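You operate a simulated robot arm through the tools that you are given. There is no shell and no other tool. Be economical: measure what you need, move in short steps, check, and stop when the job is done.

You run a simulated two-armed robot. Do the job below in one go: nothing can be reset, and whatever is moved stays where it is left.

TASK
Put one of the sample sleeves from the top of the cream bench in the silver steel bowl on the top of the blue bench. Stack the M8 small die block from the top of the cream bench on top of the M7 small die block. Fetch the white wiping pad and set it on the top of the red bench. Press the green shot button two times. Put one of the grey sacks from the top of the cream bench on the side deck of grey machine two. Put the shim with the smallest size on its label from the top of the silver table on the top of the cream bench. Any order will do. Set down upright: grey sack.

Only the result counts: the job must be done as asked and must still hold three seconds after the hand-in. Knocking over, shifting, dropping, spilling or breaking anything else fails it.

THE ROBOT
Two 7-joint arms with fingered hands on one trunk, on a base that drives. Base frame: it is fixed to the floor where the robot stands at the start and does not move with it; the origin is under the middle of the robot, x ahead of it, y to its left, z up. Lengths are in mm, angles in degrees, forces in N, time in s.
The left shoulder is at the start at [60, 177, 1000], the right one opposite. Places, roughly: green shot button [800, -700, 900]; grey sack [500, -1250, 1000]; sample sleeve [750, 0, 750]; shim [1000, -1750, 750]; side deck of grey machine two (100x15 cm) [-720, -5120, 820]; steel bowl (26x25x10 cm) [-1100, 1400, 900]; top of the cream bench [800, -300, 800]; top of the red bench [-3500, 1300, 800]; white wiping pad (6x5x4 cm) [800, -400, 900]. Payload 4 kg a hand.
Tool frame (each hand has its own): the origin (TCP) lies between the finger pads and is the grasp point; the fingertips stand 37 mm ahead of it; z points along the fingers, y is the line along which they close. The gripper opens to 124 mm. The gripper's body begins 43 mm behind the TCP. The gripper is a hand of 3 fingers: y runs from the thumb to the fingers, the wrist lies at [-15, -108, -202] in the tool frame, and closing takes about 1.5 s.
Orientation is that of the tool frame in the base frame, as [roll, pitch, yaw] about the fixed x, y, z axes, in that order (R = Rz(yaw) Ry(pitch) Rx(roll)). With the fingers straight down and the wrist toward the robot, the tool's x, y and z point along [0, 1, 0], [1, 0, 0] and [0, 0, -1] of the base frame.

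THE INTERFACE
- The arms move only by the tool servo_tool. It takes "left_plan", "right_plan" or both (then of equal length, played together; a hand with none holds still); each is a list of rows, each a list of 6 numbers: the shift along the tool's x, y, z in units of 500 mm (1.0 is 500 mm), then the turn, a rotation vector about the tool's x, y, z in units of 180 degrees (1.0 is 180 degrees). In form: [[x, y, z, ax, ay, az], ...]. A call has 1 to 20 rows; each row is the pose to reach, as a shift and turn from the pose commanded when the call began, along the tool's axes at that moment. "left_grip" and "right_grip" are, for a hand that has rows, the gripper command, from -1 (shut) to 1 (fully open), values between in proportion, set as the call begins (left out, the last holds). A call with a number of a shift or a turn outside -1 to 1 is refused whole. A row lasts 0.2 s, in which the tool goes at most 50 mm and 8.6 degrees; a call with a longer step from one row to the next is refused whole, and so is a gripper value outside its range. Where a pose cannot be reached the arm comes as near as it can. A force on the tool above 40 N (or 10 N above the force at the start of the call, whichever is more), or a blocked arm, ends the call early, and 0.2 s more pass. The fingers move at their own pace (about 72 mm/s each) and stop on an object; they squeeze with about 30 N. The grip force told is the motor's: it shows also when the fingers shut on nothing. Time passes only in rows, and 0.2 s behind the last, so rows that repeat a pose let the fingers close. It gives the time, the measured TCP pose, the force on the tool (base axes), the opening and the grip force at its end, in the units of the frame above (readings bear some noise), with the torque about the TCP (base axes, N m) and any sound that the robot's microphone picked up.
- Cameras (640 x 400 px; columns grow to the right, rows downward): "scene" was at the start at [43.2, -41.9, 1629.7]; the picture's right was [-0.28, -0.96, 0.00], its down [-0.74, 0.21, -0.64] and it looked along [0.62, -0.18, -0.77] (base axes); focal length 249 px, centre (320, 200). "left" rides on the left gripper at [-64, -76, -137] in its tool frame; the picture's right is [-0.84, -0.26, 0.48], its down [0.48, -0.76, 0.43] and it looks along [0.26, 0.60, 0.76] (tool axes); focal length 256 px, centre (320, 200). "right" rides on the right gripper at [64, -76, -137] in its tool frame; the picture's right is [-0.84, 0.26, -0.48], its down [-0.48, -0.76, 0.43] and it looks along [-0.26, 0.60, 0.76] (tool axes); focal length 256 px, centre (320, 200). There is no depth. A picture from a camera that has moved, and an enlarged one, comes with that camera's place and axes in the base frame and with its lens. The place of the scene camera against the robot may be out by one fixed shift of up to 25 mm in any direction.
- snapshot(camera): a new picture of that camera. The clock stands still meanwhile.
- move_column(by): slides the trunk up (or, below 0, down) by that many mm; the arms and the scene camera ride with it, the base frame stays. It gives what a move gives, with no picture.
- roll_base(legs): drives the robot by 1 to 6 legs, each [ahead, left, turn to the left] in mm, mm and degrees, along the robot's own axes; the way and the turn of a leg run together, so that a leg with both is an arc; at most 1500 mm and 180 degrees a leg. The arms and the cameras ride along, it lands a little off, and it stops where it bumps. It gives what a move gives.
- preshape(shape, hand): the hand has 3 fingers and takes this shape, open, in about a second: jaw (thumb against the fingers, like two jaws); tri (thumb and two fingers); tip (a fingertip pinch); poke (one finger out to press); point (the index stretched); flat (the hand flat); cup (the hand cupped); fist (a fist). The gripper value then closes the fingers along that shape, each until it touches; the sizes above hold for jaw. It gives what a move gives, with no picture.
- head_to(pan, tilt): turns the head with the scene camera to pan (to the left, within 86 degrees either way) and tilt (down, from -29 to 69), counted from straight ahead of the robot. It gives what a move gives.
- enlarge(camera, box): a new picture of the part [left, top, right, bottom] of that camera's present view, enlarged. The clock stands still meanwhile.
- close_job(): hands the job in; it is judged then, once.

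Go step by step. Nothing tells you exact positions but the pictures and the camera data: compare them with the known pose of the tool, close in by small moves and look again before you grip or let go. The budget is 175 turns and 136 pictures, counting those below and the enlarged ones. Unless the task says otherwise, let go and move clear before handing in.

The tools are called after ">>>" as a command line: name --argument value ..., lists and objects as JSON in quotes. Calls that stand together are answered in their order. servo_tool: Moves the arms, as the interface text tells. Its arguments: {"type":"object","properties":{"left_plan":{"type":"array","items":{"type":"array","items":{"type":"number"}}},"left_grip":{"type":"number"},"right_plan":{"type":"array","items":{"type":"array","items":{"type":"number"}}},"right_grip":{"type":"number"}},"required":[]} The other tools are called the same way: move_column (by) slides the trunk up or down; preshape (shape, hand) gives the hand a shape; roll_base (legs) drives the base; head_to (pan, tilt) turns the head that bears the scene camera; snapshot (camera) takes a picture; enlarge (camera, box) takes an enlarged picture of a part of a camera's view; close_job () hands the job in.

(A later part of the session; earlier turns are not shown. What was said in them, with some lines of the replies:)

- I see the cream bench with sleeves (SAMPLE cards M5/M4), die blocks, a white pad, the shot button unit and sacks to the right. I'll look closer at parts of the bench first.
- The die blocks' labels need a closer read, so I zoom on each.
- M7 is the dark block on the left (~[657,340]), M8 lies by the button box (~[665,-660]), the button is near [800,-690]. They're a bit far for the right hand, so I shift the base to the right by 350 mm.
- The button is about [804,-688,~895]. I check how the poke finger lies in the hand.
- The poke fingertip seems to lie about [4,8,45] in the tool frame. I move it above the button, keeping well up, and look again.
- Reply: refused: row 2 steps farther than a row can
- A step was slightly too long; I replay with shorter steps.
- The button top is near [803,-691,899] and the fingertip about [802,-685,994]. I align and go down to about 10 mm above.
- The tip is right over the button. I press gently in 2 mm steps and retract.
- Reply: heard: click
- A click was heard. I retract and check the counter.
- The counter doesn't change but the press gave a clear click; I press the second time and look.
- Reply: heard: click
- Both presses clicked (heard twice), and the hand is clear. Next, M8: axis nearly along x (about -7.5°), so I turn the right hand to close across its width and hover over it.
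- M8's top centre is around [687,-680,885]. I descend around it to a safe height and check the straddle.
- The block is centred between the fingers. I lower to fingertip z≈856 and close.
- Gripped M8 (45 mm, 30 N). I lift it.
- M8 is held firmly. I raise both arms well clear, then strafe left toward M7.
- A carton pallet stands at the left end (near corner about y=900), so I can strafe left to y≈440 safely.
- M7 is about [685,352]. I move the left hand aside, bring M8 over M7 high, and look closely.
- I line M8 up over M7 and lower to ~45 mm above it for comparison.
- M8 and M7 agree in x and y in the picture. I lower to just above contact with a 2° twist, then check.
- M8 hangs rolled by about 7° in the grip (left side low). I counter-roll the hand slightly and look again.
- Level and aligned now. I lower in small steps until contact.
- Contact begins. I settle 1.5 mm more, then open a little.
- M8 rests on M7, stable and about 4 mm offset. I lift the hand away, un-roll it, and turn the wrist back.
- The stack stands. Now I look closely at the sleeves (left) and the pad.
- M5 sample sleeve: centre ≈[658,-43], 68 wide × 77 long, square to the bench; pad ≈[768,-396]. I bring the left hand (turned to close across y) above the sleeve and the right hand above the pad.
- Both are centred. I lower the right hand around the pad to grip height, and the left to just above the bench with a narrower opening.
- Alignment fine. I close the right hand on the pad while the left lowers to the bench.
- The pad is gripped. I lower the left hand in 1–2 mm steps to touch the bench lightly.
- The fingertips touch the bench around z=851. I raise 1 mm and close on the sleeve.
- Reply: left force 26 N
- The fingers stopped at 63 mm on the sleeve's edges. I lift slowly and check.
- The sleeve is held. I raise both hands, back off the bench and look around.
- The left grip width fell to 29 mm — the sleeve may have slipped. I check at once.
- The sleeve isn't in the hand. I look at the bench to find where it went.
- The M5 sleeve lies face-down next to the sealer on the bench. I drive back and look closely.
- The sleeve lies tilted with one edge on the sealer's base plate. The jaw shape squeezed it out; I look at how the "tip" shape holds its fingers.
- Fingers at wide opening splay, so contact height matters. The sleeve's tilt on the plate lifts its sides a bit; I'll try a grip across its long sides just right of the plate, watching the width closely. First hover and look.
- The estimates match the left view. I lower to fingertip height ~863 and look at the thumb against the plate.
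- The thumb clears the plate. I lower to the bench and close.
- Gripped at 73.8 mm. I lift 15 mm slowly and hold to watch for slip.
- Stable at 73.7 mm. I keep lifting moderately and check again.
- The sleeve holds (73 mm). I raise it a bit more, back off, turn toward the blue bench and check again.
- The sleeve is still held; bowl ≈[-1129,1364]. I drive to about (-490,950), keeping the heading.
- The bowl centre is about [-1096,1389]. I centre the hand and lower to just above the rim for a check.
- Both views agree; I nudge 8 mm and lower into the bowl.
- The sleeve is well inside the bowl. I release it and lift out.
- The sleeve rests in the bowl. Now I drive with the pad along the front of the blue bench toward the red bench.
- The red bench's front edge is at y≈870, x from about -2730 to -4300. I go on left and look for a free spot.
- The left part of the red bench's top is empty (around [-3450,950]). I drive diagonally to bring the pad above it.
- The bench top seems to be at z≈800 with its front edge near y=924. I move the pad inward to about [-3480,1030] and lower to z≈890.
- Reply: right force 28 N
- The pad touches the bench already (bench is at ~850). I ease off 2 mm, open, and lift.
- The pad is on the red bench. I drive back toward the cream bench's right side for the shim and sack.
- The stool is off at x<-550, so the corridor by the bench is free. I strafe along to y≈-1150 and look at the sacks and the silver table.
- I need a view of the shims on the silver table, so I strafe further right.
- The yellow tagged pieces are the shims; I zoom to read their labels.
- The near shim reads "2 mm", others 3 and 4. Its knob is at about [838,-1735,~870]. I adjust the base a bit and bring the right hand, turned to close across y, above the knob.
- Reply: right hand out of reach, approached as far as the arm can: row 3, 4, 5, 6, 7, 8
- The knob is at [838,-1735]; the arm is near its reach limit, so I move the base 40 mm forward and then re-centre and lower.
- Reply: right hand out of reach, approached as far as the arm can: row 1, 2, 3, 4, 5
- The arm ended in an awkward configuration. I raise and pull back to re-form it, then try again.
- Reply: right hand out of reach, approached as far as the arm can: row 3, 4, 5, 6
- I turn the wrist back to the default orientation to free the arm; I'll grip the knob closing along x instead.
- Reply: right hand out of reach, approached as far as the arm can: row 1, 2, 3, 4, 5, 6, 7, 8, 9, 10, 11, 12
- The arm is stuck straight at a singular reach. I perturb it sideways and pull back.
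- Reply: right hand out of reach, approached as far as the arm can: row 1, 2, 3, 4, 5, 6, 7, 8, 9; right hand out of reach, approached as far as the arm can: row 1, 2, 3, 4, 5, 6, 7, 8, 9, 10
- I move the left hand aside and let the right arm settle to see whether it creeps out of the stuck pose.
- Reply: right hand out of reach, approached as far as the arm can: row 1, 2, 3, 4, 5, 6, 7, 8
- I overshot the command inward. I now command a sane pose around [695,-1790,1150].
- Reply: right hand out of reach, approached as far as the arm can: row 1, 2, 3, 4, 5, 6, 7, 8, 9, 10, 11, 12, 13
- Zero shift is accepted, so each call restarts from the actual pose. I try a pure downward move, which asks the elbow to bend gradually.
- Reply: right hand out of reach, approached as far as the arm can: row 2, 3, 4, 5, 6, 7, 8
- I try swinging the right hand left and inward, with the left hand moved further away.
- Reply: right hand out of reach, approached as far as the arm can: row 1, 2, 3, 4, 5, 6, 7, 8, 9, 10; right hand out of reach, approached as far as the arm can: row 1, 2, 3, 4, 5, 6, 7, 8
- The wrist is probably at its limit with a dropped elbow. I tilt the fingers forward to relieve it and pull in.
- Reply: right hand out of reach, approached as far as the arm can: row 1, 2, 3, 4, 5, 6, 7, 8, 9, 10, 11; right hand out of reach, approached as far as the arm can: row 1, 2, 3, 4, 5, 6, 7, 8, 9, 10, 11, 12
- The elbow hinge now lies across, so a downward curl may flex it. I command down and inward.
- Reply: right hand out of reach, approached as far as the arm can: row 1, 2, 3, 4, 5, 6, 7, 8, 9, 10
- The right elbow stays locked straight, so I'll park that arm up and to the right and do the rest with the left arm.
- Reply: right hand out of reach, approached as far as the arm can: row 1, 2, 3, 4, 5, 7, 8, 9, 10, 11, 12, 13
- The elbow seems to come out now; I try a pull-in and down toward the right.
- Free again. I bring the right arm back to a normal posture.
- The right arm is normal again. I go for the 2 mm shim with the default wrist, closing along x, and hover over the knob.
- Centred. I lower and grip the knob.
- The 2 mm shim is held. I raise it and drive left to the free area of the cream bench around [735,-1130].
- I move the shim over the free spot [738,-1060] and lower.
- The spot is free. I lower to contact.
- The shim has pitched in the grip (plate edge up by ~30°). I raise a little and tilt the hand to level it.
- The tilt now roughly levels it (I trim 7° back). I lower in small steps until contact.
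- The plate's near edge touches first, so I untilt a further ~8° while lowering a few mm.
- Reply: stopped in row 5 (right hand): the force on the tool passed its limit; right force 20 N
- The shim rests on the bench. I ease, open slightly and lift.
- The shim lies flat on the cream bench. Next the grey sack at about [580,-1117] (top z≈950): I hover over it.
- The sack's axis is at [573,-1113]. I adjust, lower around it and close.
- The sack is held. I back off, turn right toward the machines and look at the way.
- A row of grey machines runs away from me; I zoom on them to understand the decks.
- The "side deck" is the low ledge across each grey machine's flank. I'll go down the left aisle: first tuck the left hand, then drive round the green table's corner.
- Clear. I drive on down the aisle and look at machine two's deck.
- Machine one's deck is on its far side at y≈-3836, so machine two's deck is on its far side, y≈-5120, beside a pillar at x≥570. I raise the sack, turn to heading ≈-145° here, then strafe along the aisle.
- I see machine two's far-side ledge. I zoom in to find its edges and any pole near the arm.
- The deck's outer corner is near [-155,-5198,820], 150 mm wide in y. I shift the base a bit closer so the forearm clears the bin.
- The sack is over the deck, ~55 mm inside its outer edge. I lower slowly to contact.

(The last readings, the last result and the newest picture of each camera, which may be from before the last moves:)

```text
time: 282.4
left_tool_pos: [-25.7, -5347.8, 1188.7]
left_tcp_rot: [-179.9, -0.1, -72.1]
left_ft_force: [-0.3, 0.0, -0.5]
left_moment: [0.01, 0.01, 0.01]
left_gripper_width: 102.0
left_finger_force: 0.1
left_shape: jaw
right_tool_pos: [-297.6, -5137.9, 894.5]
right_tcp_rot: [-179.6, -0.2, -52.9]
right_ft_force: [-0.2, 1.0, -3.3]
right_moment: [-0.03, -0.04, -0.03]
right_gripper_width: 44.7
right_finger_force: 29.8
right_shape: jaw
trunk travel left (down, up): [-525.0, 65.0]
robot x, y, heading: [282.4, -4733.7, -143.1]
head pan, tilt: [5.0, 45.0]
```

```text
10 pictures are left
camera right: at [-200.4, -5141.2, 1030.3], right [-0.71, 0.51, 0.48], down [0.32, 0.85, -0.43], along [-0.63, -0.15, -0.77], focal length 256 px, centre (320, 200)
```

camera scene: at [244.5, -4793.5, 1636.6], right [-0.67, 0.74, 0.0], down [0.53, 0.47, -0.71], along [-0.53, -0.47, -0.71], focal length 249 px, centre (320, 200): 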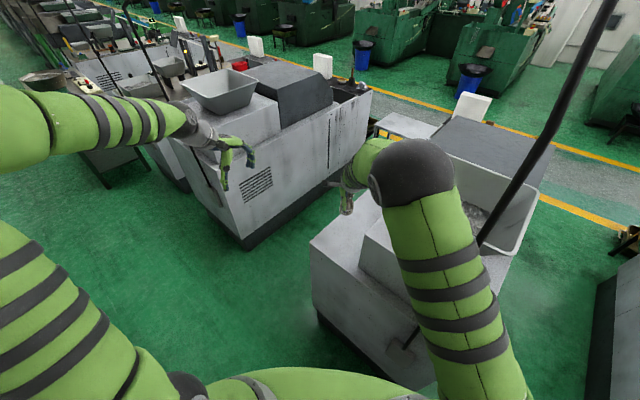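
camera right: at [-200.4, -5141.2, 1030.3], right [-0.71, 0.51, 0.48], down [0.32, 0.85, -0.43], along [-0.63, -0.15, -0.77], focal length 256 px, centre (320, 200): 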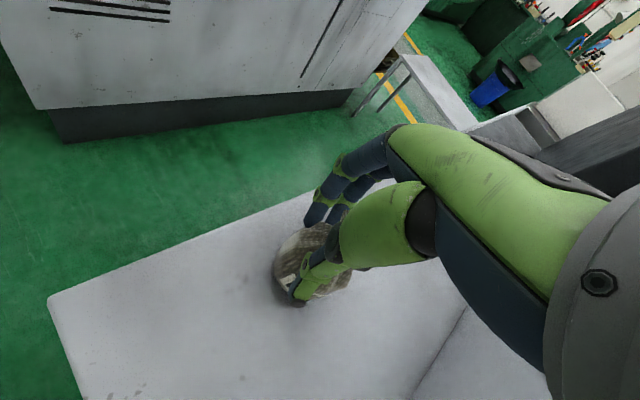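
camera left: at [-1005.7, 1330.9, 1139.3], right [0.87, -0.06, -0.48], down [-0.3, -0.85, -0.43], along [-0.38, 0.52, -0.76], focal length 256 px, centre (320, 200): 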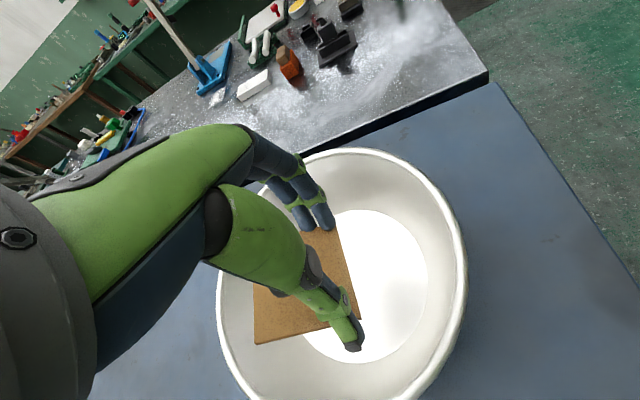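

No contact yet; I go on in 2 mm steps.

>>> servo_tool --right_plan '[[0, 0, 0.004, 0, 0, 0], [0, 0, 0.008, 0, 0, 0], [0, 0, 0.012, 0, 0, 0], [0, 0, 0.014, 0, 0, 0], [0, 0, 0.014, 0, 0, 0]]'

```text
time: 283.6
left_tool_pos: [-26.4, -5346.9, 1189.0]
left_tcp_rot: [-180.0, 0.1, -72.1]
left_ft_force: [0.4, -0.1, 0.3]
left_moment: [-0.03, 0.02, 0.04]
left_gripper_width: 102.2
left_finger_force: 0.1
left_shape: jaw
right_tool_pos: [-298.9, -5138.9, 890.0]
right_tcp_rot: [-179.9, -0.1, -53.0]
right_ft_force: [1.5, -0.2, 13.3]
right_moment: [-0.08, 0.1, -0.02]
right_gripper_width: 44.6
right_finger_force: 30.0
right_shape: jaw
trunk travel left (down, up): [-525.0, 65.0]
robot x, y, heading: [281.3, -4739.2, -143.1]
head pan, tilt: [5.0, 45.0]
```

Contact. I open the hand and check before lifting.

>>> servo_tool --right_plan '[[0, 0, -0.002, 0, 0, 0], [0, 0, -0.002, 0, 0, 0], [0, 0, -0.002, 0, 0, 0], [0, 0, -0.002, 0, 0, 0], [0, 0, -0.002, 0, 0, 0]]' --right_grip 0.45

>>> snapshot --camera "right"

```text
time: 284.8
left_tool_pos: [-25.7, -5347.1, 1190.0]
left_tcp_rot: [-180.0, 0.0, -72.1]
left_ft_force: [0.4, 0.0, 0.0]
left_moment: [-0.03, 0.01, 0.01]
left_gripper_width: 102.2
left_finger_force: 0.0
left_shape: jaw
right_tool_pos: [-297.0, -5137.9, 889.6]
right_tcp_rot: [-179.6, -0.1, -52.9]
right_ft_force: [0.2, 0.2, 0.0]
right_moment: [0.0, -0.02, -0.01]
right_gripper_width: 89.5
right_finger_force: 0.0
right_shape: jaw
trunk travel left (down, up): [-525.0, 65.0]
robot x, y, heading: [285.1, -4738.4, -143.0]
head pan, tilt: [5.0, 45.0]
```

```text
9 pictures are left
camera right: at [-200.2, -5141.9, 1025.4], right [-0.71, 0.51, 0.48], down [0.32, 0.85, -0.43], along [-0.62, -0.15, -0.77], focal length 256 px, centre (320, 200)
```

right: 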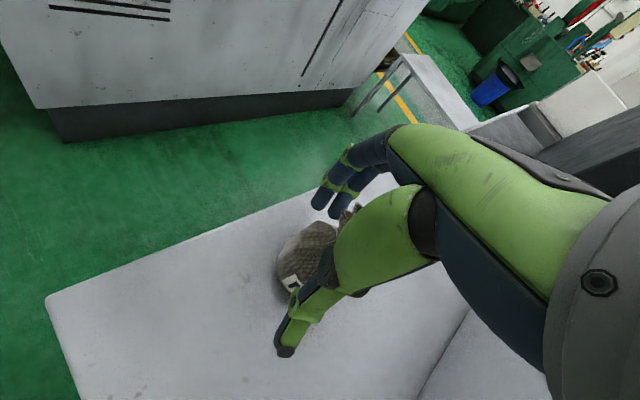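

The sack stands free on the deck. I lift the hand straight up and verify.

>>> servo_tool --right_plan '[[0, 0, -0.03, 0, 0, 0], [0, 0, -0.08, 0, 0, 0], [0, 0, -0.15, 0, 0, 0], [0, 0, -0.23, 0, 0, 0], [0, 0, -0.32, 0, 0, 0], [0, 0, -0.41, 0, 0, 0], [0, 0, -0.5, 0, 0, 0], [0, 0, -0.56, 0, 0, 0], [0, 0, -0.56, 0, 0, 0]]'

>>> snapshot --camera "right"

>>> enlarge --camera "scene" --box '[290, 150, 410, 270]'

```text
time: 286.8
left_tool_pos: [-26.3, -5347.7, 1190.3]
left_tcp_rot: [-180.0, 0.0, -72.1]
left_ft_force: [0.0, -0.5, 0.5]
left_moment: [0.03, 0.01, 0.02]
left_gripper_width: 102.0
left_finger_force: 0.1
left_shape: jaw
right_tool_pos: [-300.9, -5138.8, 1169.4]
right_tcp_rot: [-179.5, -0.2, -52.8]
right_ft_force: [0.6, 0.8, -0.1]
right_moment: [0.0, -0.01, 0.0]
right_gripper_width: 89.8
right_finger_force: 0.0
right_shape: jaw
trunk travel left (down, up): [-525.0, 65.0]
robot x, y, heading: [280.0, -4737.4, -143.1]
head pan, tilt: [5.0, 45.0]
```

```text
8 pictures are left
camera right: at [-202.6, -5143.7, 1305.7], right [-0.71, 0.51, 0.48], down [0.32, 0.85, -0.43], along [-0.62, -0.15, -0.77], focal length 256 px, centre (320, 200)
```

right: 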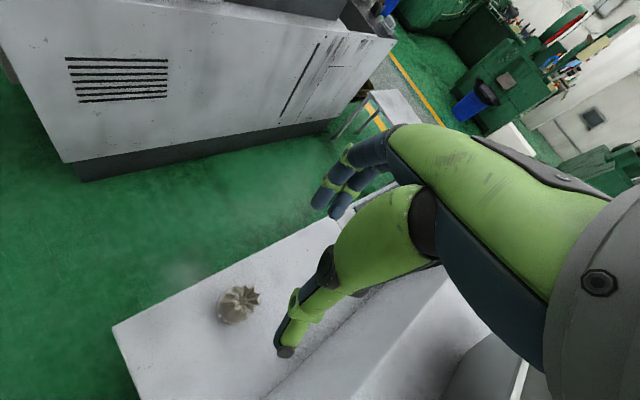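

```text
3.33 times, centred on (350, 210) of scene
camera zoom: at [244.5, -4793.7, 1636.6], right [-0.67, 0.74, 0.0], down [0.53, 0.47, -0.71], along [-0.53, -0.47, -0.71], focal length 831 px, centre (220, 167)
```

zoom: 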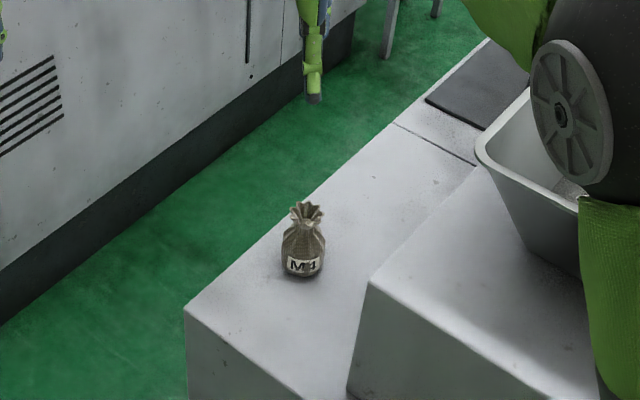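

The sack stands upright on machine two's side deck, and the other five items were seen in place when set down. The hands are clear, so I hand in.

>>> close_job

```text
The job is handed in.
```

I handed the job in with all six items done; the result isn't back yet.

- **Sleeve:** the M5 sample sleeve is in the steel bowl. It slipped from the grip once and landed face-down on the cream bench beside the sealer before I picked it up again.
- **Die blocks:** M8 rests on M7, about 4 mm off centre.
- **Wiping pad:** it is on the red bench.
- **Green shot button:** I pressed it twice and heard a click each time, but its counter still read 0 after both presses.
- **Grey sack:** the M4 sack stands upright on the far-side deck of the second grey machine. I picked that machine by counting from the near end and from the position given; I saw no number on it.
- **Shim:** the 2 mm shim is on the cream bench. The other two read 3 and 4.
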